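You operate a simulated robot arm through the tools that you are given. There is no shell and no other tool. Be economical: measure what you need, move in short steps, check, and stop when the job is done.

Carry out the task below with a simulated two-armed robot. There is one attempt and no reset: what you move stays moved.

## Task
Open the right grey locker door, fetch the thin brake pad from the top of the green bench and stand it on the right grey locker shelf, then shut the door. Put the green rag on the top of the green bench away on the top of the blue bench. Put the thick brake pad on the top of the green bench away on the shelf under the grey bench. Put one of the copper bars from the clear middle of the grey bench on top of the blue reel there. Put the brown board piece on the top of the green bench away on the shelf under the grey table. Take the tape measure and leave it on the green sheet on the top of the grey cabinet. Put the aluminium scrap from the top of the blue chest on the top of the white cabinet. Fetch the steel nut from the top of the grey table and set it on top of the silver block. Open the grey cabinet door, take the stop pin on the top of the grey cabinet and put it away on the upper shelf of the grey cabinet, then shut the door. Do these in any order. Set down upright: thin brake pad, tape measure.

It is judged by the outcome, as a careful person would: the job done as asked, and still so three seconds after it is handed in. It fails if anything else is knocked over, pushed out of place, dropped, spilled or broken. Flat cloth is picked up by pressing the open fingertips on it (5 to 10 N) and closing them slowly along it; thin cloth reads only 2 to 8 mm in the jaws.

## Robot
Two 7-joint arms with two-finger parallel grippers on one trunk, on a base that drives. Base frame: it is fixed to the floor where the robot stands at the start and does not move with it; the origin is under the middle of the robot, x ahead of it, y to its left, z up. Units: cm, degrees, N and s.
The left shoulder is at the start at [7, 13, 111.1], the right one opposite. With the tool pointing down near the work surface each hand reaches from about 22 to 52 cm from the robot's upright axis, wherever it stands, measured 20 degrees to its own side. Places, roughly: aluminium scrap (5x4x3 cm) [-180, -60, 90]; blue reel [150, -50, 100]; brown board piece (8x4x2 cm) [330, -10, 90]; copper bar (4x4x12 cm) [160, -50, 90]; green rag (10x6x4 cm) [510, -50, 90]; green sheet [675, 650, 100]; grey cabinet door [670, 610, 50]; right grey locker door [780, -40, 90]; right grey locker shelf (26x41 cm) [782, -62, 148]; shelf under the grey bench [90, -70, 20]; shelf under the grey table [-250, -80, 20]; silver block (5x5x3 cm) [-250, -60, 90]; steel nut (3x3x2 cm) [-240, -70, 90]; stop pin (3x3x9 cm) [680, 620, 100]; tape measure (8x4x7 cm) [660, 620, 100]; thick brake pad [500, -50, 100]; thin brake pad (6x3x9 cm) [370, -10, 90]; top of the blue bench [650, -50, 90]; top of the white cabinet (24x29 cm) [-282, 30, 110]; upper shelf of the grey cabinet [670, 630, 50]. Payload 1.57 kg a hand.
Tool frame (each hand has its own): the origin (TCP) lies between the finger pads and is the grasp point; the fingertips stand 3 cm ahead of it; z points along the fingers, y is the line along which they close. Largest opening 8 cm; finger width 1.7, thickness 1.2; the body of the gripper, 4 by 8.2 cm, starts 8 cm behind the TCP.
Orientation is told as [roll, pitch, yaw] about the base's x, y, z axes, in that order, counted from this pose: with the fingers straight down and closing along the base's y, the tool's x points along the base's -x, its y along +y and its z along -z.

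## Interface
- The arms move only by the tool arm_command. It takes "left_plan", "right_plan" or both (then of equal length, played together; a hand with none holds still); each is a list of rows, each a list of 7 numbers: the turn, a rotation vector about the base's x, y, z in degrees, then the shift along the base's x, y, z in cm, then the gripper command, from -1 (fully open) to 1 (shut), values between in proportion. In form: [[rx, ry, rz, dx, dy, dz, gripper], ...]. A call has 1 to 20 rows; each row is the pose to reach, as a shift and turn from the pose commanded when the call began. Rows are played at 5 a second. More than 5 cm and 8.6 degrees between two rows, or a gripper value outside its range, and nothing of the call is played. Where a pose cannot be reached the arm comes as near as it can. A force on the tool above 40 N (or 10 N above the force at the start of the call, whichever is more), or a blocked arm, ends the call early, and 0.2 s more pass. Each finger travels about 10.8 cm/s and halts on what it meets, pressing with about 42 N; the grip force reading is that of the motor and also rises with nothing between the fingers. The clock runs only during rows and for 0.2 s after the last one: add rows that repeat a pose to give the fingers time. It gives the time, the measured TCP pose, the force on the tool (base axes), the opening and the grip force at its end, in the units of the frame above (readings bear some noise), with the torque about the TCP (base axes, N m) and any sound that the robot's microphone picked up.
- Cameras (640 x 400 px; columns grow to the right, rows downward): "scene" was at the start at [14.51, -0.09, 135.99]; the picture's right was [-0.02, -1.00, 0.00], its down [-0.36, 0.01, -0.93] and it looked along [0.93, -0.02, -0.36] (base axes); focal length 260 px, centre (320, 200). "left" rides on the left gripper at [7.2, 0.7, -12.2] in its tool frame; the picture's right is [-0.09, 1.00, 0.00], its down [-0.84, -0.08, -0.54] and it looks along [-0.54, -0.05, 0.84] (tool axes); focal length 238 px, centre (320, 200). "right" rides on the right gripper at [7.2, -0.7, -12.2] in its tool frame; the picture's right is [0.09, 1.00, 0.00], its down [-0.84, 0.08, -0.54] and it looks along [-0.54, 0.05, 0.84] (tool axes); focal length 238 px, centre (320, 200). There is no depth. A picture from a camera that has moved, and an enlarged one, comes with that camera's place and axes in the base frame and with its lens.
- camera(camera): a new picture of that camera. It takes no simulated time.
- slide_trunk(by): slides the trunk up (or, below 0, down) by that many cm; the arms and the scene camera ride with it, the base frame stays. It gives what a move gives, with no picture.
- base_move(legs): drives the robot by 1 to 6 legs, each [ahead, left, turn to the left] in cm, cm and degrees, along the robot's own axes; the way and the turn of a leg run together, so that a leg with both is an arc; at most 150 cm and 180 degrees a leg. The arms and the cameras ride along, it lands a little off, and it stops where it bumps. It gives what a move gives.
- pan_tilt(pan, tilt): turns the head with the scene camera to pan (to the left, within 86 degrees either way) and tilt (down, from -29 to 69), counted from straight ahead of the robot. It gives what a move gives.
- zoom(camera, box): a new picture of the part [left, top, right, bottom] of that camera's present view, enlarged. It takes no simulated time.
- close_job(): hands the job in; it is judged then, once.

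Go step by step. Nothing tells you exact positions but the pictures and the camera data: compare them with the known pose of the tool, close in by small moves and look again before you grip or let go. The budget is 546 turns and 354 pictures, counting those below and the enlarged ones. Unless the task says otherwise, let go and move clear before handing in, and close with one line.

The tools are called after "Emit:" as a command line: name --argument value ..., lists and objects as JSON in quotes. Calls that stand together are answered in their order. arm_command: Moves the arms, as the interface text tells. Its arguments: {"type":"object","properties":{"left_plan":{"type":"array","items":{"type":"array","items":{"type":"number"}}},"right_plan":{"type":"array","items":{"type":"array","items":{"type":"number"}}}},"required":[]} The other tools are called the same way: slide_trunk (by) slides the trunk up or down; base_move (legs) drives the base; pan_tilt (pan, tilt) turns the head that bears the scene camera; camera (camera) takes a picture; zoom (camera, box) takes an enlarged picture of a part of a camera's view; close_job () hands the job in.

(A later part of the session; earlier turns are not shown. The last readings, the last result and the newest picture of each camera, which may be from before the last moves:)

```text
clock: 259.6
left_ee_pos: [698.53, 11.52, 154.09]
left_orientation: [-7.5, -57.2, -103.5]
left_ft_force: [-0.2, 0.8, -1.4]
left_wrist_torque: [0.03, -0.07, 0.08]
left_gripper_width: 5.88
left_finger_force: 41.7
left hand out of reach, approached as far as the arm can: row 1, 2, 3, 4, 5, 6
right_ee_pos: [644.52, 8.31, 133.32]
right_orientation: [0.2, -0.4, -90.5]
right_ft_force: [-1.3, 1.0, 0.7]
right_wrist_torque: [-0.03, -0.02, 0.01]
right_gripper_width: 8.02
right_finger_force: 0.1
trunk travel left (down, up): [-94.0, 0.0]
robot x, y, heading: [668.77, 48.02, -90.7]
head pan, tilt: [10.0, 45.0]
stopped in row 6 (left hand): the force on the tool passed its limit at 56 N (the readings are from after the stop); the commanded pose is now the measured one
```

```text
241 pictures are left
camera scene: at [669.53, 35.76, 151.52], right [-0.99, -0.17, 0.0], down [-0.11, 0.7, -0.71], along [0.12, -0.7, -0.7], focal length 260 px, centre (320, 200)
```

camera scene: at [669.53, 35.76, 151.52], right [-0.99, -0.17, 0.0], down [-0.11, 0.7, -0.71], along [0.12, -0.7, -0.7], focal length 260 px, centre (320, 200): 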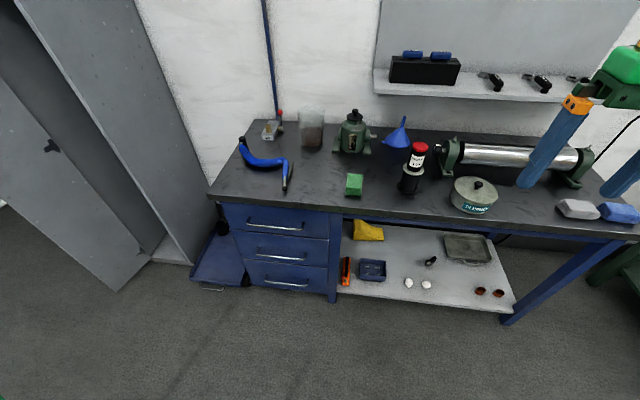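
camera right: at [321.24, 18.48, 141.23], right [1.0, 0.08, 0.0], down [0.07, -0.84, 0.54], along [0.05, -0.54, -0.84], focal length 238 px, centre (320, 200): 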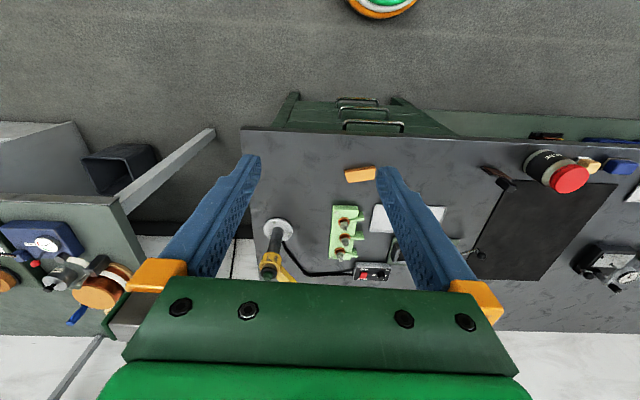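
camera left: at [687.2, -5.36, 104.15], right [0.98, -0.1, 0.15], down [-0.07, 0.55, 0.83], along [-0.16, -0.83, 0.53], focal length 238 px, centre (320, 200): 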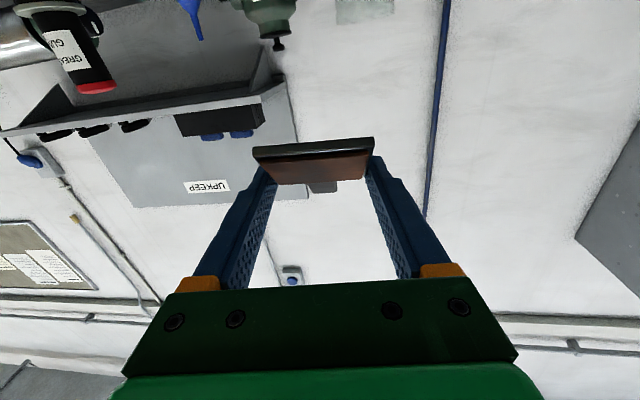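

The arm has bent again (forward ≈36). Check the pad in hand.

Emit:
camera --camera "left"

Emit:
pan_tilt --pan 50 --tilt 15

Emit:
camera --camera "scene"

```text
240 pictures are left
camera left: at [703.9, 24.52, 154.56], right [0.92, -0.39, 0.01], down [0.0, 0.01, 1.0], along [-0.39, -0.92, 0.01], focal length 238 px, centre (320, 200)
```

left: 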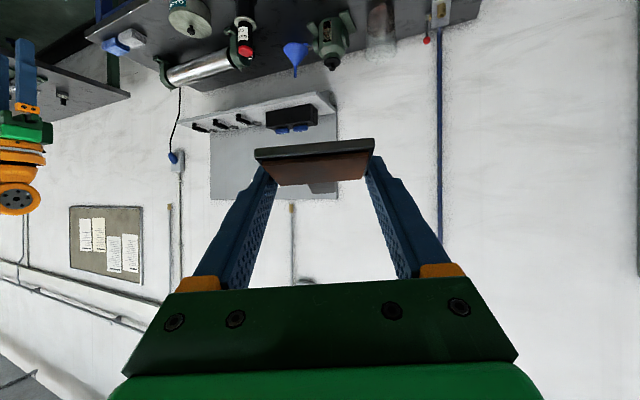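

```text
clock: 260.6
left_ee_pos: [699.26, 10.91, 153.83]
left_orientation: [-8.1, -57.2, -102.9]
left_ft_force: [0.2, -0.5, -1.3]
left_wrist_torque: [0.01, -0.04, -0.01]
left_gripper_width: 5.95
left_finger_force: 41.6
right_ee_pos: [645.12, 7.87, 133.3]
right_orientation: [-0.1, -0.2, -90.5]
right_ft_force: [0.6, 0.4, 0.0]
right_wrist_torque: [-0.03, 0.02, 0.0]
right_gripper_width: 8.0
right_finger_force: 0.0
trunk travel left (down, up): [-94.0, 0.0]
robot x, y, heading: [668.49, 48.32, -90.6]
head pan, tilt: [50.0, 15.0]
```

```text
239 pictures are left
camera scene: at [676.05, 37.19, 156.14], right [-0.65, -0.76, 0.0], down [-0.2, 0.17, -0.97], along [0.73, -0.63, -0.26], focal length 260 px, centre (320, 200)
```

scene: 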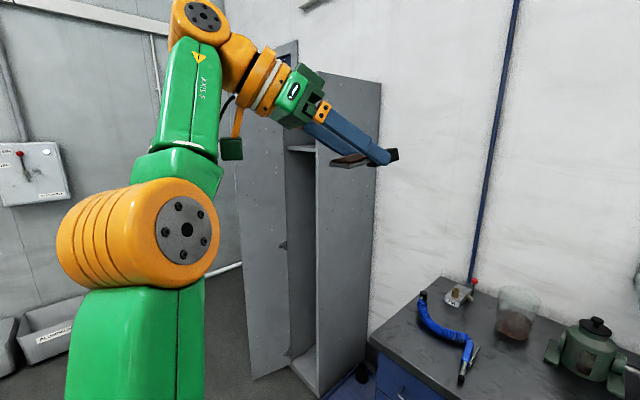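

Pad still held, arm now in a good posture. Lower the trunk and bring the hand to a comfortable position.

Emit:
slide_trunk --by -23

Emit:
arm_command --left_plan '[[0, 0, 2, -4, -1, -3, 1], [0, 0, 4, -8, -2, -6, 1], [0, 0, 6, -12, -4, -9, 1], [0, 0, 8, -16, -6, -12, 1], [0, 0, 8, -16, -7, -16, 1], [0, 0, 8, -16, -7, -16, 1]]'

Emit:
camera --camera "left"

```text
clock: 263.0
left_ee_pos: [699.15, 11.03, 130.88]
left_orientation: [-8.0, -57.2, -102.9]
left_ft_force: [0.1, -0.9, -2.0]
left_wrist_torque: [0.0, 0.0, -0.02]
left_gripper_width: 5.92
left_finger_force: 42.3
right_ee_pos: [645.04, 7.98, 110.25]
right_orientation: [-0.2, -0.3, -90.5]
right_ft_force: [-0.1, 0.1, -0.7]
right_wrist_torque: [0.01, 0.0, 0.0]
right_gripper_width: 8.0
right_finger_force: 0.1
trunk travel left (down, up): [-71.0, 23.0]
robot x, y, heading: [668.65, 48.6, -90.5]
head pan, tilt: [50.0, 15.0]
```

```text
refused: row 1 steps farther than a row can; nothing moved
```

```text
238 pictures are left
camera left: at [704.55, 24.1, 131.34], right [0.92, -0.38, 0.0], down [0.0, 0.01, 1.0], along [-0.38, -0.92, 0.01], focal length 238 px, centre (320, 200)
```

left: 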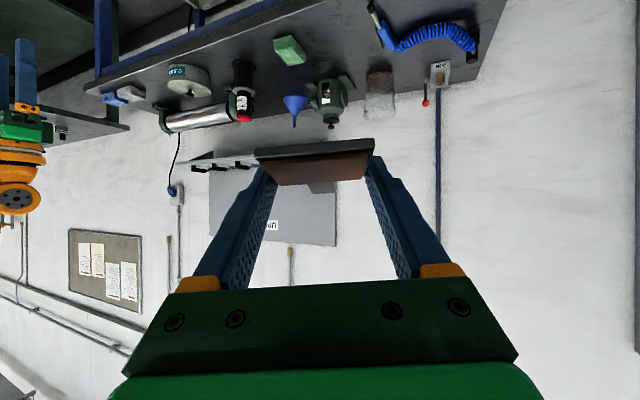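

Emit:
arm_command --left_plan '[[0, 0, 4, -3, 0, -2, 1], [0, 0, 8, -6, -1, -4, 1], [0, 0, 12, -9, -2, -6, 1], [0, 0, 16, -12, -3, -8, 1], [0, 0, 20, -14, -5, -10, 1], [0, 0, 21, -15, -7, -13, 1], [0, 0, 21, -15, -8, -16, 1], [0, 0, 21, -15, -8, -16, 1]]'

Emit:
camera --camera "left"

Emit:
pan_tilt --pan 10 --tilt 45

Emit:
camera --camera "scene"

```text
clock: 264.8
left_ee_pos: [694.65, 16.66, 136.65]
left_orientation: [-7.7, -57.4, -82.6]
left_ft_force: [0.5, 0.6, -0.5]
left_wrist_torque: [0.02, 0.0, 0.03]
left_gripper_width: 5.95
left_finger_force: 41.7
left hand out of reach, approached as far as the arm can: row 1, 2, 3, 4, 5, 6, 7, 8
right_ee_pos: [645.02, 7.98, 110.34]
right_orientation: [-0.1, -0.2, -90.4]
right_ft_force: [-0.6, 0.6, 0.1]
right_wrist_torque: [-0.01, -0.02, -0.01]
right_gripper_width: 7.99
right_finger_force: 0.0
trunk travel left (down, up): [-71.0, 23.0]
robot x, y, heading: [668.93, 48.31, -90.3]
head pan, tilt: [50.0, 15.0]
```

```text
237 pictures are left
camera left: at [695.12, 30.87, 137.13], right [1.0, -0.03, 0.01], down [-0.01, 0.01, 1.0], along [-0.03, -1.0, 0.01], focal length 238 px, centre (320, 200)
```

left: 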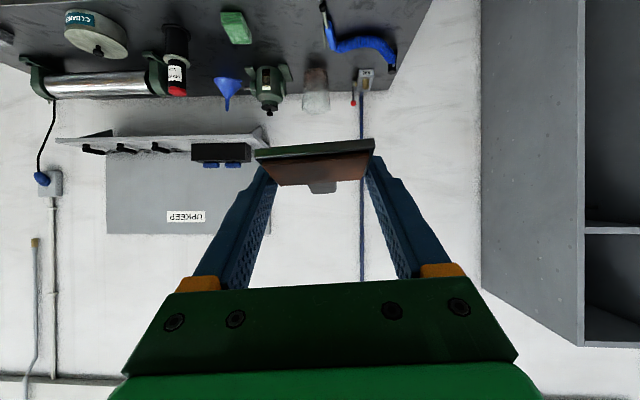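

```text
clock: 265.9
left_ee_pos: [694.68, 16.69, 136.66]
left_orientation: [-7.7, -57.2, -82.6]
left_ft_force: [0.6, 0.2, -2.3]
left_wrist_torque: [0.0, -0.02, -0.01]
left_gripper_width: 5.92
left_finger_force: 41.9
right_ee_pos: [644.89, 7.94, 110.34]
right_orientation: [-0.1, -0.1, -90.5]
right_ft_force: [0.3, 0.8, 1.8]
right_wrist_torque: [0.02, 0.02, 0.01]
right_gripper_width: 8.0
right_finger_force: 0.0
trunk travel left (down, up): [-71.0, 23.0]
robot x, y, heading: [668.66, 48.38, -90.5]
head pan, tilt: [10.0, 45.0]
```

```text
236 pictures are left
camera scene: at [670.19, 35.34, 128.48], right [-0.99, -0.17, 0.0], down [-0.12, 0.7, -0.71], along [0.12, -0.7, -0.71], focal length 260 px, centre (320, 200)
```

scene: 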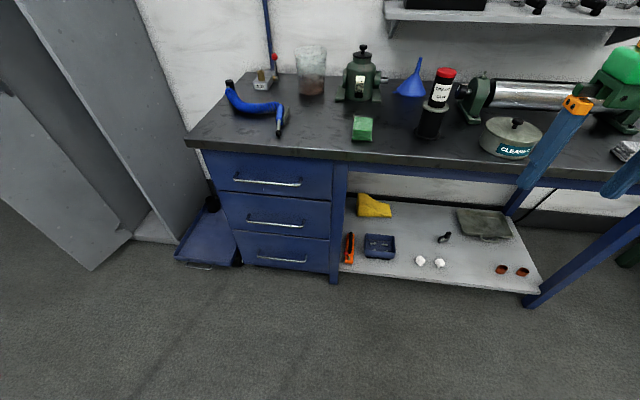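

The arm is still straight (now pointing up). I try heading for the known home pose with fingers down.

Emit:
arm_command --left_plan '[[7, 0, 0, -1.5, -0.8, -3, 1], [14, 0, 0, -3, -1.6, -6, 1], [21, 0, 0, -4.5, -2.4, -9, 1], [28, 0, 0, -6, -3.2, -12, 1], [35, 0, 0, -7.5, -4, -15, 1], [42, 0, 0, -9, -4.8, -18, 1], [49, 0, 0, -10.5, -5.6, -21, 1], [57, 0, 0, -12, -6.2, -24, 1], [57, 0, 0, -13.7, -6.7, -26, 1], [57, 0, 0, -13.7, -6.7, -26, 1]]'

Emit:
pan_tilt --pan 50 --tilt 20

Emit:
camera --camera "scene"

```text
clock: 268.1
left_ee_pos: [687.35, 3.97, 117.99]
left_orientation: [-3.7, -22.5, -97.2]
left_ft_force: [0.1, -0.1, -1.8]
left_wrist_torque: [0.01, 0.02, -0.01]
left_gripper_width: 5.92
left_finger_force: 42.4
left hand out of reach, approached as far as the arm can: row 1, 2, 3, 4, 5, 6, 7, 8, 9, 10
right_ee_pos: [645.11, 7.69, 110.17]
right_orientation: [-0.1, 0.0, -90.5]
right_ft_force: [1.0, 0.4, 0.1]
right_wrist_torque: [0.0, -0.01, -0.02]
right_gripper_width: 8.01
right_finger_force: 0.0
trunk travel left (down, up): [-71.0, 23.0]
robot x, y, heading: [668.6, 48.62, -90.3]
head pan, tilt: [10.0, 45.0]
```

```text
clock: 269.2
left_ee_pos: [687.39, 3.96, 118.03]
left_orientation: [-3.6, -22.8, -97.2]
left_ft_force: [1.2, 0.1, -1.7]
left_wrist_torque: [0.03, -0.03, -0.01]
left_gripper_width: 5.92
left_finger_force: 42.3
right_ee_pos: [645.1, 7.77, 110.22]
right_orientation: [-0.1, -0.2, -90.5]
right_ft_force: [-0.7, 0.7, 0.1]
right_wrist_torque: [-0.03, 0.02, -0.01]
right_gripper_width: 8.01
right_finger_force: 0.0
trunk travel left (down, up): [-71.0, 23.0]
robot x, y, heading: [668.65, 48.34, -90.6]
head pan, tilt: [50.0, 20.0]
```

```text
235 pictures are left
camera scene: at [675.9, 37.24, 132.33], right [-0.65, -0.76, 0.0], down [-0.26, 0.22, -0.94], along [0.71, -0.61, -0.34], focal length 260 px, centre (320, 200)
```

scene: 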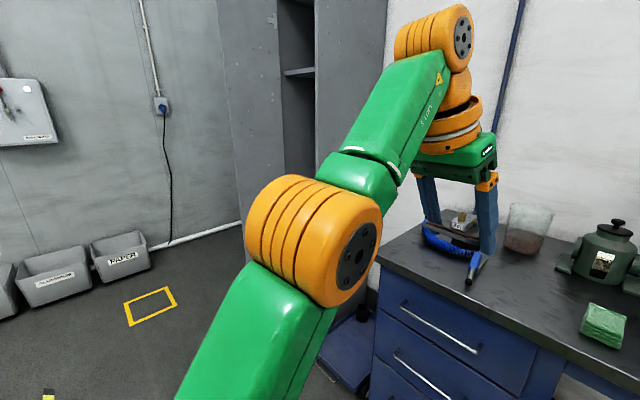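

Approaching a home-like posture. Hold a few rows and see if it converges.

Emit:
arm_command --left_plan '[[0, 0, 0, -1, 1, 0, 1], [0, 0, 0, -2, 2, 0, 1], [0, 0, 0, -3, 3, 0, 1], [0, 0, 0, -4, 4, -1, 1], [0, 0, 0, -4, 4, -1, 1]]'

```text
clock: 270.4
left_ee_pos: [687.19, 4.08, 118.08]
left_orientation: [-3.6, -22.9, -97.2]
left_ft_force: [0.0, 0.2, -1.4]
left_wrist_torque: [0.03, 0.02, 0.02]
left_gripper_width: 5.91
left_finger_force: 41.5
left hand out of reach, approached as far as the arm can: row 1, 2, 3, 4, 5
right_ee_pos: [644.96, 7.88, 110.33]
right_orientation: [-0.1, -0.2, -90.5]
right_ft_force: [-0.2, 0.1, 0.1]
right_wrist_torque: [-0.01, -0.01, 0.01]
right_gripper_width: 8.0
right_finger_force: 0.0
trunk travel left (down, up): [-71.0, 23.0]
robot x, y, heading: [668.24, 48.15, -90.5]
head pan, tilt: [50.0, 20.0]
```

Try a larger rotation path: tilt past vertical and retract.

Emit:
arm_command --left_plan '[[8, 0, 0, 0, 1, -1, 1], [16, 0, 0, 0, 2, -2, 1], [24, 0, 0, 0, 3, -3, 1], [32, 0, 0, 0, 4, -4, 1], [40, 0, 0, 0, 5, -5, 1], [48, 0, 0, 0, 6, -6, 1], [48, 0, 0, 0, 8, -8, 1], [48, 0, 0, 0, 10, -10, 1], [48, 0, 0, 0, 10, -10, 1]]'

```text
clock: 272.4
left_ee_pos: [683.98, 5.44, 98.23]
left_orientation: [-15.0, 11.0, -105.1]
left_ft_force: [10.5, -0.3, -6.6]
left_wrist_torque: [0.11, 0.58, 0.18]
left_gripper_width: 5.93
left_finger_force: 42.1
left hand out of reach, approached as far as the arm can: row 1, 2, 3, 4, 5, 6, 7, 8, 9
right_ee_pos: [644.83, 7.86, 110.22]
right_orientation: [-0.1, -0.2, -90.4]
right_ft_force: [-0.2, 0.4, 0.3]
right_wrist_torque: [-0.02, -0.07, 0.0]
right_gripper_width: 8.0
right_finger_force: 0.1
trunk travel left (down, up): [-71.0, 23.0]
robot x, y, heading: [668.67, 48.4, -90.3]
head pan, tilt: [50.0, 20.0]
```

Emit:
camera --camera "scene"

Emit:
camera --camera "left"

```text
234 pictures are left
camera scene: at [675.74, 37.27, 132.34], right [-0.65, -0.76, 0.0], down [-0.26, 0.22, -0.94], along [0.72, -0.61, -0.34], focal length 260 px, centre (320, 200)
```

scene: 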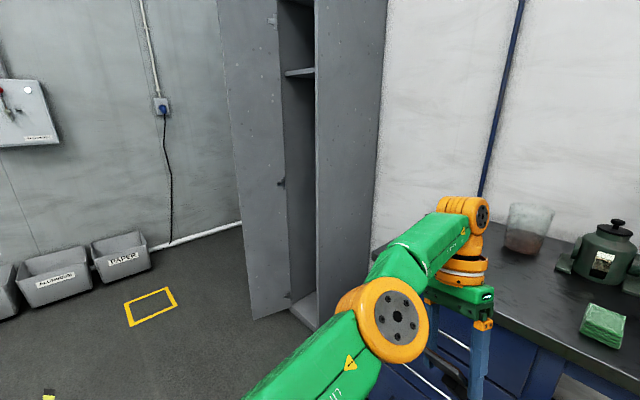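

```text
233 pictures are left
camera left: at [688.82, 9.13, 110.99], right [0.92, -0.29, -0.27], down [-0.18, -0.91, 0.37], along [-0.35, -0.3, -0.89], focal length 238 px, centre (320, 200)
```

left: 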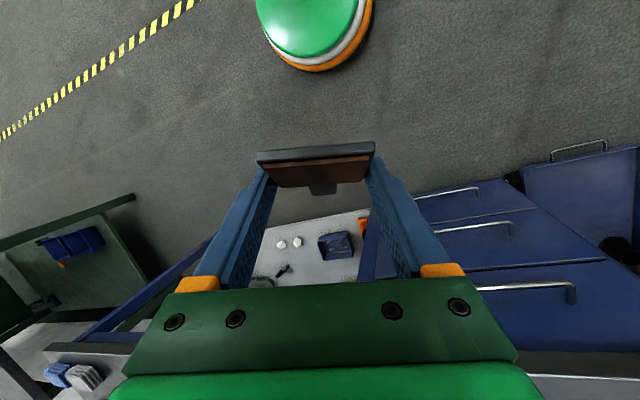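

Try swinging the hand far out to the left and back, keeping fingers about down.

Emit:
arm_command --left_plan '[[0, 0, 0, 4, 2, 1, 1], [0, 0, 0, 8, 4, 2, 1], [0, 0, 0, 12, 6, 3, 1], [0, 0, 0, 16, 8, 4, 1], [0, 0, 0, 20, 10, 5, 1], [0, 0, 0, 24, 12, 6, 1], [0, 0, 0, 26, 15, 8, 1], [0, 0, 0, 26, 18, 10, 1], [0, 0, 0, 26, 20, 12, 1], [0, 0, 0, 26, 20, 12, 1]]'

Emit:
camera --camera "scene"

```text
clock: 274.6
left_ee_pos: [705.16, 15.33, 102.2]
left_orientation: [-10.1, 12.4, -102.5]
left_ft_force: [0.0, -0.5, -1.1]
left_wrist_torque: [-0.01, -0.02, 0.01]
left_gripper_width: 5.9
left_finger_force: 42.3
left hand out of reach, approached as far as the arm can: row 1, 6, 7, 8, 9, 10
right_ee_pos: [645.01, 7.9, 110.34]
right_orientation: [0.0, -0.1, -90.5]
right_ft_force: [1.4, -0.2, -0.1]
right_wrist_torque: [0.01, 0.01, 0.02]
right_gripper_width: 7.99
right_finger_force: 0.0
trunk travel left (down, up): [-71.0, 23.0]
robot x, y, heading: [668.67, 48.24, -90.5]
head pan, tilt: [50.0, 20.0]
```

```text
232 pictures are left
camera scene: at [675.93, 37.31, 132.34], right [-0.65, -0.76, 0.0], down [-0.26, 0.22, -0.94], along [0.71, -0.61, -0.34], focal length 260 px, centre (320, 200)
```

scene: 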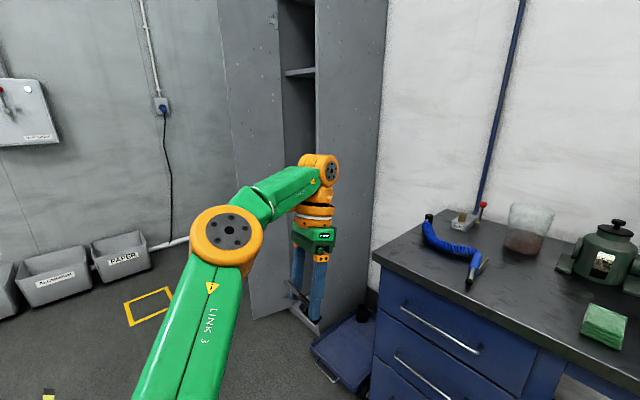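

The elbow is bent again. Bring the hand slowly toward the home position.

Emit:
arm_command --left_plan '[[0, 0, 2, -3, 0, 2, 1], [0, 0, 4, -6, 0, 4, 1], [0, 0, 6, -9, 0, 6, 1], [0, 0, 8, -12, 0, 8, 1], [0, 0, 10, -15, 0, 8, 1], [0, 0, 12, -18, 0, 8, 1], [0, 0, 12, -18, 0, 8, 1]]'

Emit:
camera --camera "left"

```text
clock: 276.2
left_ee_pos: [696.93, 9.99, 103.37]
left_orientation: [-10.4, 12.2, -92.9]
left_ft_force: [1.0, 0.4, -1.0]
left_wrist_torque: [-0.01, -0.02, 0.0]
left_gripper_width: 5.9
left_finger_force: 41.8
left hand out of reach, approached as far as the arm can: row 1, 2, 3, 4, 5, 6, 7
right_ee_pos: [644.99, 8.08, 110.39]
right_orientation: [-0.1, -0.2, -90.6]
right_ft_force: [1.1, -0.2, -0.4]
right_wrist_torque: [0.0, 0.04, 0.0]
right_gripper_width: 8.0
right_finger_force: 0.1
trunk travel left (down, up): [-71.0, 23.0]
robot x, y, heading: [668.66, 48.6, -90.6]
head pan, tilt: [50.0, 20.0]
```

```text
231 pictures are left
camera left: at [699.91, 14.26, 116.53], right [0.98, -0.1, -0.19], down [-0.03, -0.93, 0.36], along [-0.22, -0.35, -0.91], focal length 238 px, centre (320, 200)
```

left: 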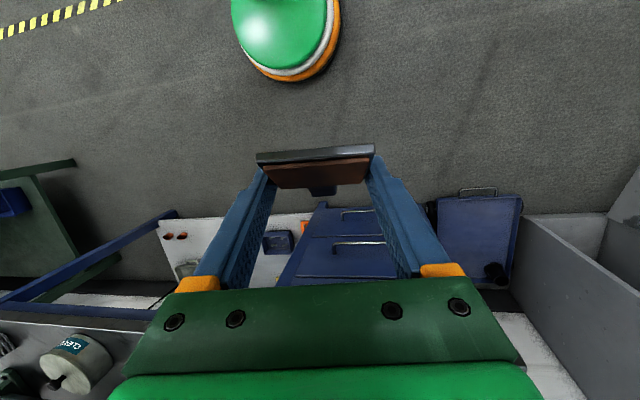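

I restore the tilt toward vertical while moving back out left.

Emit:
arm_command --left_plan '[[-3, 0, 0, 2, 1, 0, 1], [-6, 0, 0, 4, 2, 0, 1], [-9, 0, 0, 6, 3, 0, 1], [-12, 0, 0, 8, 5, 0, 1], [-15, 5, 0, 8, 6, 1, 1], [-15, 10, 0, 8, 6, 2, 1], [-15, 10, 0, 8, 6, 2, 1]]'

Emit:
camera --camera "left"

```text
clock: 277.8
left_ee_pos: [705.12, 16.32, 105.39]
left_orientation: [-20.1, -2.6, -91.3]
left_ft_force: [-0.1, -0.2, -1.3]
left_wrist_torque: [-0.02, 0.02, -0.02]
left_gripper_width: 5.9
left_finger_force: 42.2
left hand out of reach, approached as far as the arm can: row 1, 2, 3, 4, 5
right_ee_pos: [645.01, 7.92, 110.22]
right_orientation: [-0.1, -0.3, -90.7]
right_ft_force: [0.2, -0.3, -0.1]
right_wrist_torque: [-0.02, -0.04, 0.03]
right_gripper_width: 7.98
right_finger_force: 0.0
trunk travel left (down, up): [-71.0, 23.0]
robot x, y, heading: [668.74, 48.2, -90.4]
head pan, tilt: [50.0, 20.0]
```

```text
230 pictures are left
camera left: at [710.11, 23.78, 116.31], right [0.93, -0.13, -0.34], down [0.09, -0.81, 0.57], along [-0.35, -0.57, -0.75], focal length 238 px, centre (320, 200)
```

left: 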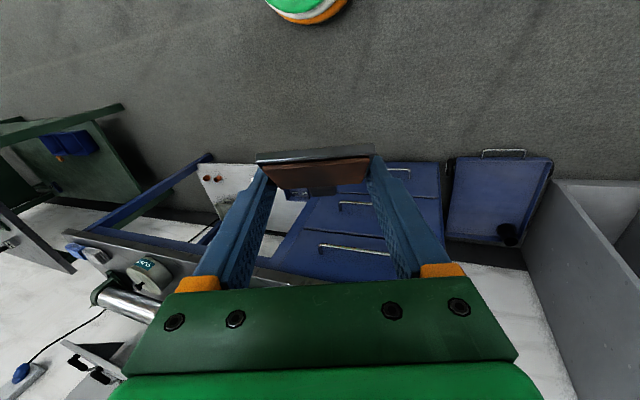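

Reachable now. Correct the lean (ry −20) and creep inward.

Emit:
arm_command --left_plan '[[0, -4, 0, 0, 1, 1, 1], [0, -8, 0, 0, 2, 2, 1], [0, -12, 0, 0, 3, 3, 1], [0, -16, 0, 0, 4, 3, 1], [0, -20, 0, 0, 4, 3, 1], [0, -20, 0, 0, 4, 3, 1]]'

```text
clock: 279.2
left_ee_pos: [707.62, 17.77, 108.87]
left_orientation: [0.0, -1.9, -92.3]
left_ft_force: [1.3, -0.1, -1.5]
left_wrist_torque: [-0.01, 0.02, -0.02]
left_gripper_width: 5.91
left_finger_force: 42.3
left hand out of reach, approached as far as the arm can: row 2, 3, 4, 5, 6
right_ee_pos: [645.03, 7.99, 110.32]
right_orientation: [-0.1, -0.2, -90.4]
right_ft_force: [0.4, 0.7, 0.4]
right_wrist_torque: [-0.04, 0.02, 0.0]
right_gripper_width: 8.0
right_finger_force: 0.0
trunk travel left (down, up): [-71.0, 23.0]
robot x, y, heading: [668.75, 47.95, -90.4]
head pan, tilt: [50.0, 20.0]
```

Clean fingers-down orientation. Move inward in x.

Emit:
arm_command --left_plan '[[0, 0, 0, -3, 1, -1, 1], [0, 0, 0, -6, 2, -2, 1], [0, 0, 0, -9, 2, -3, 1], [0, 0, 0, -12, 2, -3, 1], [0, 0, 0, -15, 2, -3, 1], [0, 0, 0, -18, 2, -3, 1], [0, 0, 0, -21, 2, -3, 1], [0, 0, 0, -21, 2, -3, 1]]'

Emit:
camera --camera "scene"

```text
clock: 281.0
left_ee_pos: [699.4, 11.34, 112.68]
left_orientation: [0.1, -2.1, -92.4]
left_ft_force: [-0.1, 0.4, -1.1]
left_wrist_torque: [-0.02, 0.0, 0.03]
left_gripper_width: 5.92
left_finger_force: 41.7
left hand out of reach, approached as far as the arm can: row 1, 2, 3, 4, 5, 6, 7, 8
right_ee_pos: [644.83, 7.75, 110.2]
right_orientation: [0.0, -0.1, -90.5]
right_ft_force: [-1.0, -0.5, 0.1]
right_wrist_torque: [0.02, -0.01, 0.0]
right_gripper_width: 7.99
right_finger_force: 0.1
trunk travel left (down, up): [-71.0, 23.0]
robot x, y, heading: [668.45, 48.26, -90.3]
head pan, tilt: [50.0, 20.0]
```

```text
229 pictures are left
camera scene: at [675.79, 37.19, 132.34], right [-0.65, -0.76, 0.0], down [-0.26, 0.22, -0.94], along [0.72, -0.61, -0.34], focal length 260 px, centre (320, 200)
```

scene: 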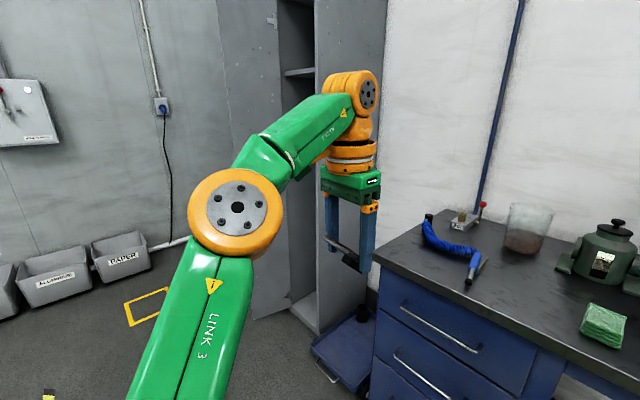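

I probe which small directions are reachable from here in one call.

Emit:
arm_command --left_plan '[[0, 0, 0, 2, 0, 0, 1], [0, 0, 0, 0, 0, 0, 1], [0, 0, 0, -2, 0, 0, 1], [0, 0, 0, 0, 0, 0, 1], [0, 0, 0, 0, 2, 0, 1], [0, 0, 0, 0, 0, 0, 1], [0, 0, 0, 0, -2, 0, 1], [0, 0, 0, 0, 0, 0, 1], [0, 0, 0, 0, 0, 2, 1], [0, 0, 0, 0, 0, 0, 1], [0, 0, 0, 0, 0, -2, 1], [0, 0, 0, 0, 0, 0, 1], [0, 0, 6, 0, 0, 0, 1], [0, 0, 0, 0, 0, 0, 1], [0, 0, -6, 0, 0, 0, 1], [0, 0, 0, 0, 0, 0, 1], [-6, 0, 0, 0, 0, 0, 1], [0, 0, 0, 0, 0, 0, 1], [6, 0, 0, 0, 0, 0, 1], [0, 0, 0, 0, 0, 0, 1]]'

```text
clock: 285.2
left_ee_pos: [698.63, 10.85, 112.7]
left_orientation: [0.0, -2.4, -92.5]
left_ft_force: [0.6, 0.2, -1.3]
left_wrist_torque: [-0.02, 0.01, 0.01]
left_gripper_width: 5.94
left_finger_force: 42.2
left hand out of reach, approached as far as the arm can: row 1, 3, 5, 6, 7, 8, 9, 10, 11, 13, 14, 15, 16, 17, 18, 19, 20
right_ee_pos: [645.03, 8.24, 110.36]
right_orientation: [-0.1, -0.3, -90.5]
right_ft_force: [-0.4, 0.8, 0.6]
right_wrist_torque: [-0.07, -0.01, -0.03]
right_gripper_width: 8.03
right_finger_force: 0.0
trunk travel left (down, up): [-71.0, 23.0]
robot x, y, heading: [668.57, 48.44, -90.6]
head pan, tilt: [50.0, 20.0]
```

Everything is flagged: the elbow sits exactly at its straight limit. Over-tilting the fingers toward the robot did flex it before, so I repeat that and then move inward rather than outward.

Emit:
arm_command --left_plan '[[6, 0, 0, 0, 1, -1, 1], [12, 0, 0, 0, 2, -2, 1], [18, 0, 0, 0, 3, -4, 1], [24, 0, 0, 0, 4, -6, 1], [30, 0, 0, 0, 5, -8, 1], [36, 0, 0, 0, 6, -10, 1], [42, 0, 0, 0, 7, -12, 1], [48, 0, 0, 0, 8, -14, 1], [48, 0, 0, 0, 8, -16, 1], [48, 0, 0, 0, 8, -16, 1]]'

Emit:
arm_command --left_plan '[[0, 0, 0, 0, 1, 0, 1], [0, 0, 0, 0, 2, 0, 1], [0, 0, 0, 0, 3, 0, 1], [0, 0, 0, -1, 4, 0, 1], [0, 0, 0, -2, 5, 0, 1], [0, 0, 0, -2, 5, 0, 1]]'

Emit:
camera --camera "scene"

```text
clock: 287.4
left_ee_pos: [701.48, 18.43, 90.46]
left_orientation: [-2.7, 45.5, -94.0]
left_ft_force: [0.3, 0.6, -1.0]
left_wrist_torque: [0.0, 0.03, -0.01]
left_gripper_width: 5.92
left_finger_force: 42.4
left hand out of reach, approached as far as the arm can: row 1, 2, 3, 4, 5, 6, 7, 8, 9, 10
right_ee_pos: [644.95, 7.88, 110.3]
right_orientation: [0.0, -0.1, -90.4]
right_ft_force: [-0.1, -0.3, -0.3]
right_wrist_torque: [0.0, -0.02, 0.0]
right_gripper_width: 7.98
right_finger_force: 0.2
trunk travel left (down, up): [-71.0, 23.0]
robot x, y, heading: [668.71, 48.54, -90.4]
head pan, tilt: [50.0, 20.0]
```

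```text
clock: 288.8
left_ee_pos: [703.01, 19.67, 90.22]
left_orientation: [-2.4, 46.0, -93.2]
left_ft_force: [-0.6, -0.3, -1.4]
left_wrist_torque: [0.0, -0.01, 0.01]
left_gripper_width: 5.93
left_finger_force: 41.7
left hand out of reach, approached as far as the arm can: row 1, 2, 3, 4, 5, 6
right_ee_pos: [645.08, 7.99, 110.34]
right_orientation: [-0.1, -0.1, -90.5]
right_ft_force: [0.9, 0.0, -0.3]
right_wrist_torque: [-0.01, -0.01, 0.02]
right_gripper_width: 8.0
right_finger_force: 0.0
trunk travel left (down, up): [-71.0, 23.0]
robot x, y, heading: [668.55, 48.18, -90.3]
head pan, tilt: [50.0, 20.0]
```

```text
228 pictures are left
camera scene: at [675.93, 37.32, 132.34], right [-0.65, -0.76, 0.0], down [-0.26, 0.22, -0.94], along [0.71, -0.61, -0.34], focal length 260 px, centre (320, 200)
```

scene: 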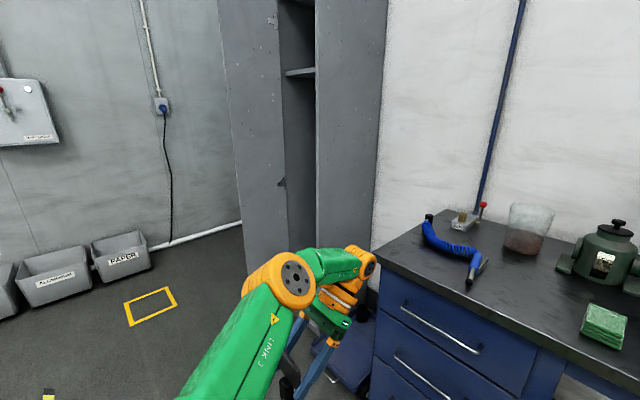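

Push orientation further (fingers back toward the robot, arm raised) so the wrist limit forces the elbow to flex.

Emit:
arm_command --left_plan '[[8, 0, 0, 0, 0, 3, 1], [16, 0, 0, 0, 0, 6, 1], [24, 0, 0, 0, 0, 9, 1], [32, 0, 0, 0, 0, 12, 1], [40, 0, 0, 0, 0, 15, 1], [48, 0, 0, 0, 0, 18, 1], [56, 0, 0, 0, 0, 21, 1], [64, 0, 0, 0, 0, 23, 1], [64, 0, 0, 0, 0, 23, 1], [64, 0, 0, 0, 0, 23, 1]]'

Emit:
camera --camera "scene"

```text
clock: 291.0
left_ee_pos: [707.57, 48.0, 85.08]
left_orientation: [-173.8, 69.9, 96.5]
left_ft_force: [0.2, 0.0, -1.8]
left_wrist_torque: [-0.01, -0.02, -0.02]
left_gripper_width: 5.92
left_finger_force: 41.7
left hand out of reach, approached as far as the arm can: row 1, 2, 3, 4, 5, 6, 7, 8, 9, 10
right_ee_pos: [645.06, 7.98, 110.45]
right_orientation: [-0.1, -0.2, -90.5]
right_ft_force: [-0.4, 0.6, -0.4]
right_wrist_torque: [-0.01, -0.03, 0.01]
right_gripper_width: 7.98
right_finger_force: 0.0
trunk travel left (down, up): [-71.0, 23.0]
robot x, y, heading: [668.65, 48.21, -90.4]
head pan, tilt: [50.0, 20.0]
```

```text
227 pictures are left
camera scene: at [675.99, 37.38, 132.34], right [-0.65, -0.76, 0.0], down [-0.26, 0.22, -0.94], along [0.71, -0.61, -0.34], focal length 260 px, centre (320, 200)
```

scene: 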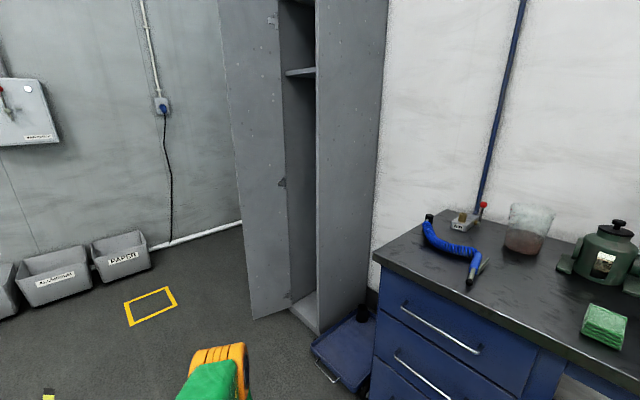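

Emit:
arm_command --left_plan '[[0, 0, 0, -0.6, 0.3, 0.7, 1], [0, 0, 0, -1.2, 0.6, 1.4, 1], [0, 0, 0, -1.8, 0.9, 2.1, 1], [0, 0, 0, -2.4, 1.2, 2.8, 1], [0, 0, 0, -3.6, 1.8, 4.2, 1], [0, 0, 0, -4.8, 2.4, 5.6, 1], [0, 0, 0, -4.8, 2.4, 5.6, 1]]'

```text
clock: 292.6
left_ee_pos: [708.2, 48.63, 85.72]
left_orientation: [-174.0, 69.9, 96.3]
left_ft_force: [0.0, -0.3, -1.9]
left_wrist_torque: [-0.07, 0.0, 0.0]
left_gripper_width: 5.92
left_finger_force: 41.8
left hand out of reach, approached as far as the arm can: row 1, 2, 3, 4, 5, 6, 7
right_ee_pos: [645.13, 7.93, 110.33]
right_orientation: [-0.1, -0.2, -90.6]
right_ft_force: [0.3, -0.5, 0.5]
right_wrist_torque: [0.02, -0.05, -0.02]
right_gripper_width: 7.99
right_finger_force: 0.0
trunk travel left (down, up): [-71.0, 23.0]
robot x, y, heading: [669.2, 48.37, -90.6]
head pan, tilt: [50.0, 20.0]
```

Emit:
arm_command --left_plan '[[6, 0, 0, 0, 0, 1, 1], [12, 0, 0, 0, 0, 2, 1], [18, 0, 0, 0, -1, 3, 1], [24, 0, 0, 0, -2, 4, 1], [30, 0, 0, 0, -3, 5, 1], [36, 0, 0, 0, -4, 6, 1], [42, 0, 0, 0, -5, 7, 1], [42, 0, 0, 0, -5, 8, 1], [42, 0, 0, 0, -5, 8, 1]]'

Emit:
arm_command --left_plan '[[0, 0, 0, -0.6, 0.3, 0.7, 1], [0, 0, 0, -1.2, 0.6, 1.4, 1], [0, 0, 0, -2.4, 1.2, 2.8, 1], [0, 0, 0, -3.6, 1.8, 4.2, 1], [0, 0, 0, -4.8, 2.4, 5.6, 1], [0, 0, 0, -4.8, 2.4, 5.6, 1]]'

Emit:
pan_tilt --pan 80 --tilt 50

Emit:
camera --camera "scene"

```text
clock: 294.6
left_ee_pos: [706.05, 60.1, 92.57]
left_orientation: [-178.1, 32.2, 93.2]
left_ft_force: [-0.4, -1.1, -2.1]
left_wrist_torque: [-0.03, -0.02, -0.02]
left_gripper_width: 5.94
left_finger_force: 41.7
left hand out of reach, approached as far as the arm can: row 1, 2, 3, 4, 5, 6, 7, 8, 9
right_ee_pos: [645.12, 8.12, 110.41]
right_orientation: [-0.1, -0.3, -90.5]
right_ft_force: [-0.5, 0.0, 0.0]
right_wrist_torque: [0.0, 0.03, -0.01]
right_gripper_width: 8.01
right_finger_force: 0.1
trunk travel left (down, up): [-71.0, 23.0]
robot x, y, heading: [668.4, 48.59, -90.5]
head pan, tilt: [50.0, 20.0]
```

```text
clock: 296.0
left_ee_pos: [705.94, 64.51, 93.65]
left_orientation: [-178.1, 32.2, 93.3]
left_ft_force: [0.1, 0.7, -2.4]
left_wrist_torque: [-0.01, -0.01, 0.01]
left_gripper_width: 5.92
left_finger_force: 41.7
left hand out of reach, approached as far as the arm can: row 1, 2, 3, 4, 5, 6
right_ee_pos: [645.02, 8.02, 110.36]
right_orientation: [0.0, -0.2, -90.5]
right_ft_force: [-0.5, -0.3, 0.5]
right_wrist_torque: [-0.03, -0.01, 0.01]
right_gripper_width: 8.0
right_finger_force: 0.0
trunk travel left (down, up): [-71.0, 23.0]
robot x, y, heading: [668.93, 48.36, -90.7]
head pan, tilt: [50.0, 20.0]
```

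```text
clock: 296.9
left_ee_pos: [705.97, 64.51, 93.55]
left_orientation: [-178.2, 32.2, 93.1]
left_ft_force: [-0.3, 0.3, -1.4]
left_wrist_torque: [-0.07, -0.01, 0.02]
left_gripper_width: 5.93
left_finger_force: 42.1
right_ee_pos: [645.07, 7.94, 110.37]
right_orientation: [-0.2, -0.2, -90.5]
right_ft_force: [0.4, 0.1, -0.1]
right_wrist_torque: [-0.01, 0.02, 0.02]
right_gripper_width: 8.01
right_finger_force: 0.1
trunk travel left (down, up): [-71.0, 23.0]
robot x, y, heading: [668.84, 48.11, -90.2]
head pan, tilt: [80.0, 50.0]
```

```text
226 pictures are left
camera scene: at [676.41, 42.0, 127.79], right [-0.18, -0.98, 0.0], down [-0.75, 0.14, -0.64], along [0.63, -0.12, -0.77], focal length 260 px, centre (320, 200)
```

scene: 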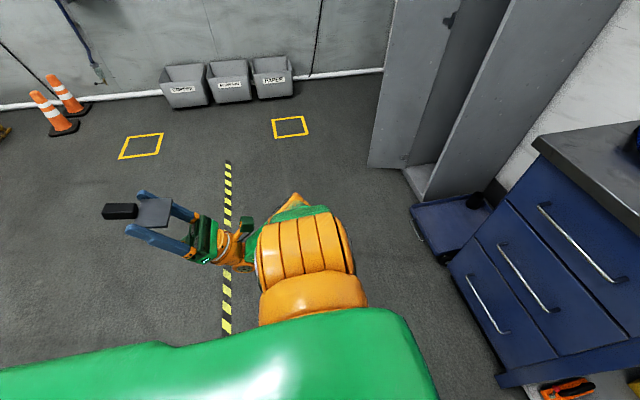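

I give up on freeing the elbow for now: the left arm still moves on its fixed radius. I'll use it only to lay the pad on the blue bench, then use the healthy right arm. First rotate the left hand back through vertical to 60° tilt.

Emit:
arm_command --left_plan '[[-8, 0, 0, 0, -3, 0, 1], [-16, 0, 0, 0, -6, 0, 1], [-24, 0, 0, 0, -9, 0, 1], [-32, 0, 0, 0, -12, -1, 1], [-40, 0, 0, 0, -16, -2, 1], [-48, 0, 0, 0, -20, -3, 1], [-56, 0, 0, 0, -24, -4, 1], [-64, 0, 0, 0, -28, -4, 1], [-72, 0, 0, 0, -32, -3, 1], [-80, 0, 0, 0, -36, -1, 1], [-88, 0, 0, 0, -40, 1, 1], [-96, 0, 0, 0, -43, 3, 1], [-104, 0, 0, -2, -46, 5, 1], [-112, 0, 0, -4, -48, 7, 1], [-120, 0, 0, -6, -50, 9, 1], [-128, 0, 0, -8, -52, 11, 1], [-136, 0, 0, -10, -54, 12, 1], [-144, 0, 0, -12, -56, 13, 1], [-150, 0, 0, -14, -58, 13, 1], [-150, 0, 0, -14, -58, 13, 1]]'

Emit:
arm_command --left_plan '[[-8, 0, 0, 0, -2, 0, 1], [-16, 0, 0, 0, -4, 0, 1], [-24, 0, 0, 0, -6, 0, 1], [-32, 0, 0, 0, -8, 0, 1], [-40, 0, 0, 0, -10, 0, 1], [-48, 0, 0, 0, -12, 0, 1], [-56, 0, 0, 0, -14, 0, 1], [-56, 0, 0, 0, -14, 0, 1]]'

Emit:
pan_tilt --pan 20 --tilt 40

Emit:
camera --camera "scene"

Emit:
camera --camera "left"

```text
clock: 301.1
left_ee_pos: [692.17, 3.61, 106.33]
left_orientation: [0.4, -2.3, -92.8]
left_ft_force: [0.0, -0.2, -2.4]
left_wrist_torque: [0.03, 0.0, -0.01]
left_gripper_width: 5.91
left_finger_force: 42.1
left hand out of reach, approached as far as the arm can: row 1, 2, 3, 4, 5, 6, 7, 8, 9, 10, 11, 12, 13, 14, 15, 16, 17, 18, 19, 20
right_ee_pos: [644.78, 7.8, 110.27]
right_orientation: [-0.1, -0.1, -90.6]
right_ft_force: [0.1, 0.2, -0.9]
right_wrist_torque: [0.02, -0.02, 0.0]
right_gripper_width: 8.01
right_finger_force: 0.1
trunk travel left (down, up): [-71.0, 23.0]
robot x, y, heading: [668.55, 48.38, -90.5]
head pan, tilt: [80.0, 50.0]
```

```text
clock: 302.9
left_ee_pos: [693.52, -15.37, 108.41]
left_orientation: [3.8, -54.1, -94.6]
left_ft_force: [-0.4, -0.2, -2.1]
left_wrist_torque: [0.02, 0.01, 0.02]
left_gripper_width: 5.92
left_finger_force: 42.2
left hand out of reach, approached as far as the arm can: row 1, 2, 3, 4, 5, 6, 7, 8
right_ee_pos: [645.01, 7.93, 110.28]
right_orientation: [-0.1, -0.2, -90.6]
right_ft_force: [-0.7, 1.1, -0.5]
right_wrist_torque: [0.01, -0.01, -0.03]
right_gripper_width: 7.98
right_finger_force: 0.0
trunk travel left (down, up): [-71.0, 23.0]
robot x, y, heading: [668.77, 48.39, -90.4]
head pan, tilt: [80.0, 50.0]
```

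```text
clock: 304.2
left_ee_pos: [693.6, -15.22, 108.42]
left_orientation: [3.8, -54.0, -94.5]
left_ft_force: [0.3, 0.3, -0.8]
left_wrist_torque: [0.0, 0.03, 0.0]
left_gripper_width: 5.94
left_finger_force: 41.9
right_ee_pos: [644.98, 7.92, 110.25]
right_orientation: [-0.2, -0.2, -90.5]
right_ft_force: [-0.1, 0.0, -0.1]
right_wrist_torque: [-0.04, -0.01, -0.02]
right_gripper_width: 7.98
right_finger_force: 0.1
trunk travel left (down, up): [-71.0, 23.0]
robot x, y, heading: [668.31, 47.93, -90.5]
head pan, tilt: [20.0, 40.0]
```

```text
225 pictures are left
camera scene: at [671.67, 35.31, 129.2], right [-0.94, -0.34, 0.0], down [-0.22, 0.61, -0.77], along [0.26, -0.72, -0.64], focal length 260 px, centre (320, 200)
```

scene: 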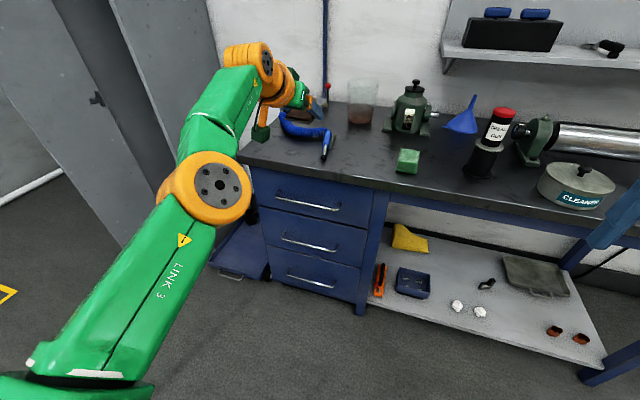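

```text
224 pictures are left
camera left: at [694.46, -1.19, 109.73], right [0.99, -0.08, 0.11], down [-0.12, -0.05, 0.99], along [-0.07, -1.0, -0.06], focal length 238 px, centre (320, 200)
```

left: 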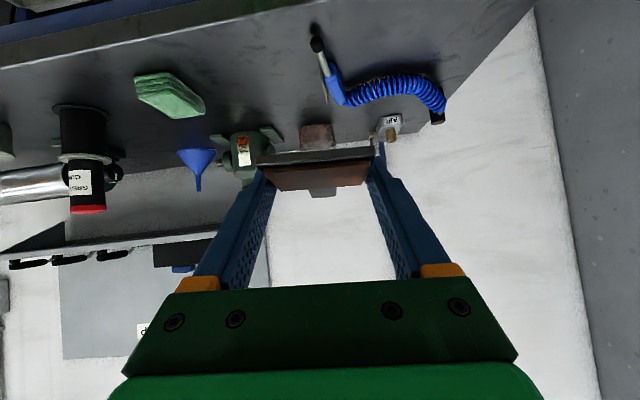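

Square the roll and tilt, then position base: pad to (681.5,-37).

Emit:
arm_command --left_plan '[[-3, 3, 0, 0, 0, 0, 1], [-6, 6, 0, 0, 0, 0, 1], [-6, 6, 0, 0, 0, 0, 1]]'

Emit:
base_move --legs '[[0, -12, 0], [19, 0, 0]]'

Emit:
slide_trunk --by -12

Emit:
camera --camera "left"

Emit:
camera --camera "scene"

```text
clock: 305.0
left_ee_pos: [693.71, -16.62, 108.78]
left_orientation: [-7.2, -59.9, -85.2]
left_ft_force: [0.6, 0.5, -1.7]
left_wrist_torque: [0.01, -0.03, 0.01]
left_gripper_width: 5.92
left_finger_force: 41.9
left hand out of reach, approached as far as the arm can: row 1, 2, 3
right_ee_pos: [644.91, 7.93, 110.27]
right_orientation: [-0.1, -0.1, -90.5]
right_ft_force: [0.1, 0.1, 0.5]
right_wrist_torque: [0.01, -0.03, 0.02]
right_gripper_width: 8.01
right_finger_force: 0.0
trunk travel left (down, up): [-71.0, 23.0]
robot x, y, heading: [668.48, 48.31, -90.4]
head pan, tilt: [20.0, 40.0]
```

```text
clock: 307.4
left_ee_pos: [681.64, -35.16, 108.88]
left_orientation: [-7.3, -60.1, -85.1]
left_ft_force: [0.3, 0.0, -1.8]
left_wrist_torque: [-0.02, -0.01, 0.04]
left_gripper_width: 5.93
left_finger_force: 42.0
right_ee_pos: [632.86, -11.0, 110.31]
right_orientation: [-0.2, -0.3, -90.4]
right_ft_force: [0.5, 0.2, -0.2]
right_wrist_torque: [-0.01, 0.01, -0.01]
right_gripper_width: 8.0
right_finger_force: 0.1
trunk travel left (down, up): [-71.0, 23.0]
robot x, y, heading: [656.47, 29.5, -90.1]
head pan, tilt: [20.0, 40.0]
```

```text
clock: 308.9
left_ee_pos: [681.71, -35.24, 96.79]
left_orientation: [-7.3, -59.9, -85.0]
left_ft_force: [-0.2, 0.4, -0.8]
left_wrist_torque: [0.05, 0.03, -0.02]
left_gripper_width: 5.92
left_finger_force: 42.4
right_ee_pos: [632.76, -11.09, 98.29]
right_orientation: [-0.1, -0.1, -90.2]
right_ft_force: [1.1, -0.9, 0.2]
right_wrist_torque: [-0.03, 0.03, 0.02]
right_gripper_width: 7.99
right_finger_force: 0.1
trunk travel left (down, up): [-59.0, 35.0]
robot x, y, heading: [656.3, 29.68, -90.1]
head pan, tilt: [20.0, 40.0]
```

```text
223 pictures are left
camera left: at [682.64, -21.25, 96.63], right [1.0, -0.07, 0.02], down [-0.01, 0.06, 1.0], along [-0.07, -1.0, 0.05], focal length 238 px, centre (320, 200)
```

left: 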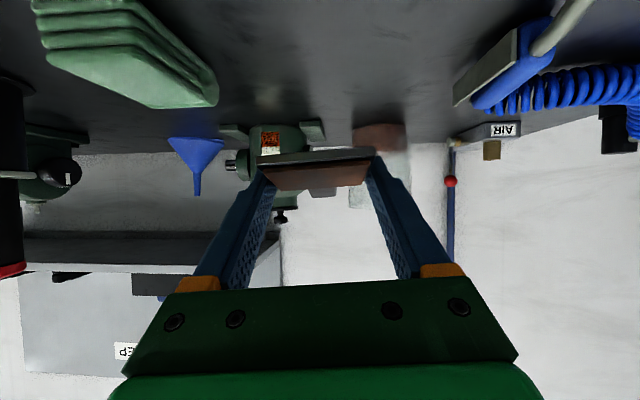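

```text
222 pictures are left
camera scene: at [659.34, 16.46, 117.2], right [-0.94, -0.34, 0.0], down [-0.22, 0.61, -0.77], along [0.26, -0.72, -0.64], focal length 260 px, centre (320, 200)
```

scene: 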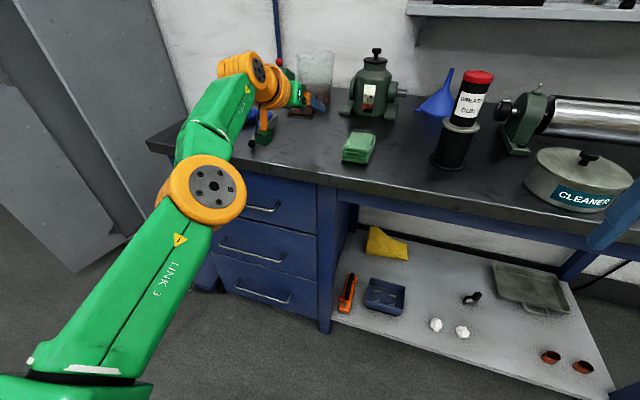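

Clear on both sides. Lower with the trunk.

Emit:
slide_trunk --by -5.5

Emit:
slide_trunk --by -0.7

Emit:
camera --camera "left"

```text
clock: 309.9
left_ee_pos: [681.7, -35.36, 91.33]
left_orientation: [-7.3, -60.0, -85.0]
left_ft_force: [0.9, 0.2, -1.1]
left_wrist_torque: [0.03, 0.02, -0.02]
left_gripper_width: 5.9
left_finger_force: 41.6
right_ee_pos: [632.83, -11.13, 92.84]
right_orientation: [-0.1, -0.2, -90.3]
right_ft_force: [-1.3, 0.1, -0.2]
right_wrist_torque: [0.0, -0.03, -0.01]
right_gripper_width: 8.0
right_finger_force: 0.1
trunk travel left (down, up): [-53.5, 40.5]
robot x, y, heading: [656.65, 29.44, -90.0]
head pan, tilt: [20.0, 40.0]
```

```text
clock: 310.4
left_ee_pos: [681.69, -35.28, 90.6]
left_orientation: [-7.2, -60.1, -85.0]
left_ft_force: [0.4, 0.2, -1.5]
left_wrist_torque: [0.05, -0.02, 0.06]
left_gripper_width: 5.92
left_finger_force: 42.2
right_ee_pos: [632.8, -11.08, 92.02]
right_orientation: [0.0, -0.2, -90.3]
right_ft_force: [0.3, 0.3, 0.1]
right_wrist_torque: [-0.01, 0.01, 0.04]
right_gripper_width: 8.0
right_finger_force: 0.2
trunk travel left (down, up): [-52.8, 41.2]
robot x, y, heading: [656.31, 30.02, -90.5]
head pan, tilt: [20.0, 40.0]
```

```text
221 pictures are left
camera left: at [682.64, -21.26, 90.42], right [1.0, -0.07, 0.02], down [-0.01, 0.06, 1.0], along [-0.07, -1.0, 0.05], focal length 238 px, centre (320, 200)
```

left: 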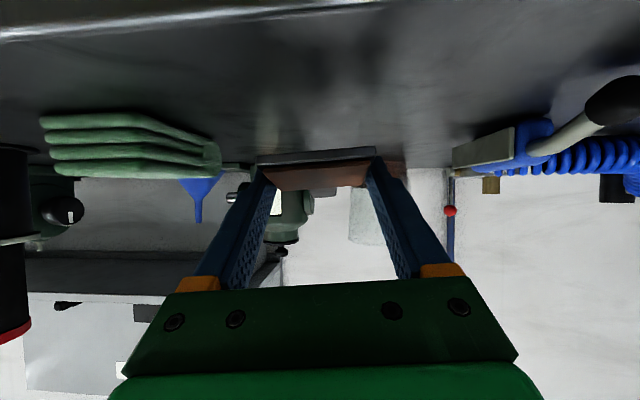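

Pad bottom about 1.5–2 cm above bench. Lower more.

Emit:
slide_trunk --by -1.0

Emit:
slide_trunk --by -0.5

Emit:
camera --camera "left"

```text
clock: 311.0
left_ee_pos: [681.73, -35.25, 89.75]
left_orientation: [-7.4, -60.0, -85.0]
left_ft_force: [-0.3, -0.2, -1.8]
left_wrist_torque: [0.04, -0.01, 0.01]
left_gripper_width: 5.93
left_finger_force: 41.8
right_ee_pos: [632.72, -11.09, 91.02]
right_orientation: [-0.2, -0.1, -90.3]
right_ft_force: [0.2, -0.8, -0.8]
right_wrist_torque: [-0.03, 0.02, 0.0]
right_gripper_width: 7.97
right_finger_force: 0.1
trunk travel left (down, up): [-51.8, 42.2]
robot x, y, heading: [656.0, 29.92, -90.1]
head pan, tilt: [20.0, 40.0]
```

```text
clock: 311.6
left_ee_pos: [681.79, -35.53, 89.13]
left_orientation: [-7.3, -60.0, -85.0]
left_ft_force: [0.3, -1.2, -1.5]
left_wrist_torque: [0.04, 0.0, -0.03]
left_gripper_width: 5.9
left_finger_force: 41.5
right_ee_pos: [632.81, -11.02, 90.48]
right_orientation: [-0.1, -0.2, -90.3]
right_ft_force: [-0.1, 0.7, 0.7]
right_wrist_torque: [0.04, 0.0, 0.0]
right_gripper_width: 7.99
right_finger_force: 0.1
trunk travel left (down, up): [-51.3, 42.7]
robot x, y, heading: [656.25, 29.74, -90.1]
head pan, tilt: [20.0, 40.0]
```

```text
220 pictures are left
camera left: at [682.64, -21.26, 88.92], right [1.0, -0.07, 0.02], down [-0.01, 0.06, 1.0], along [-0.07, -1.0, 0.05], focal length 238 px, centre (320, 200)
```

left: 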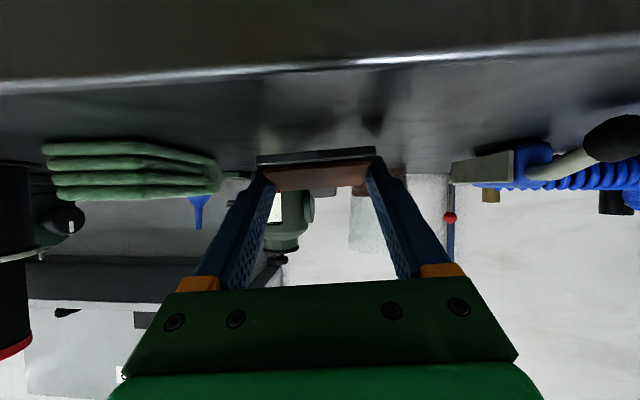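

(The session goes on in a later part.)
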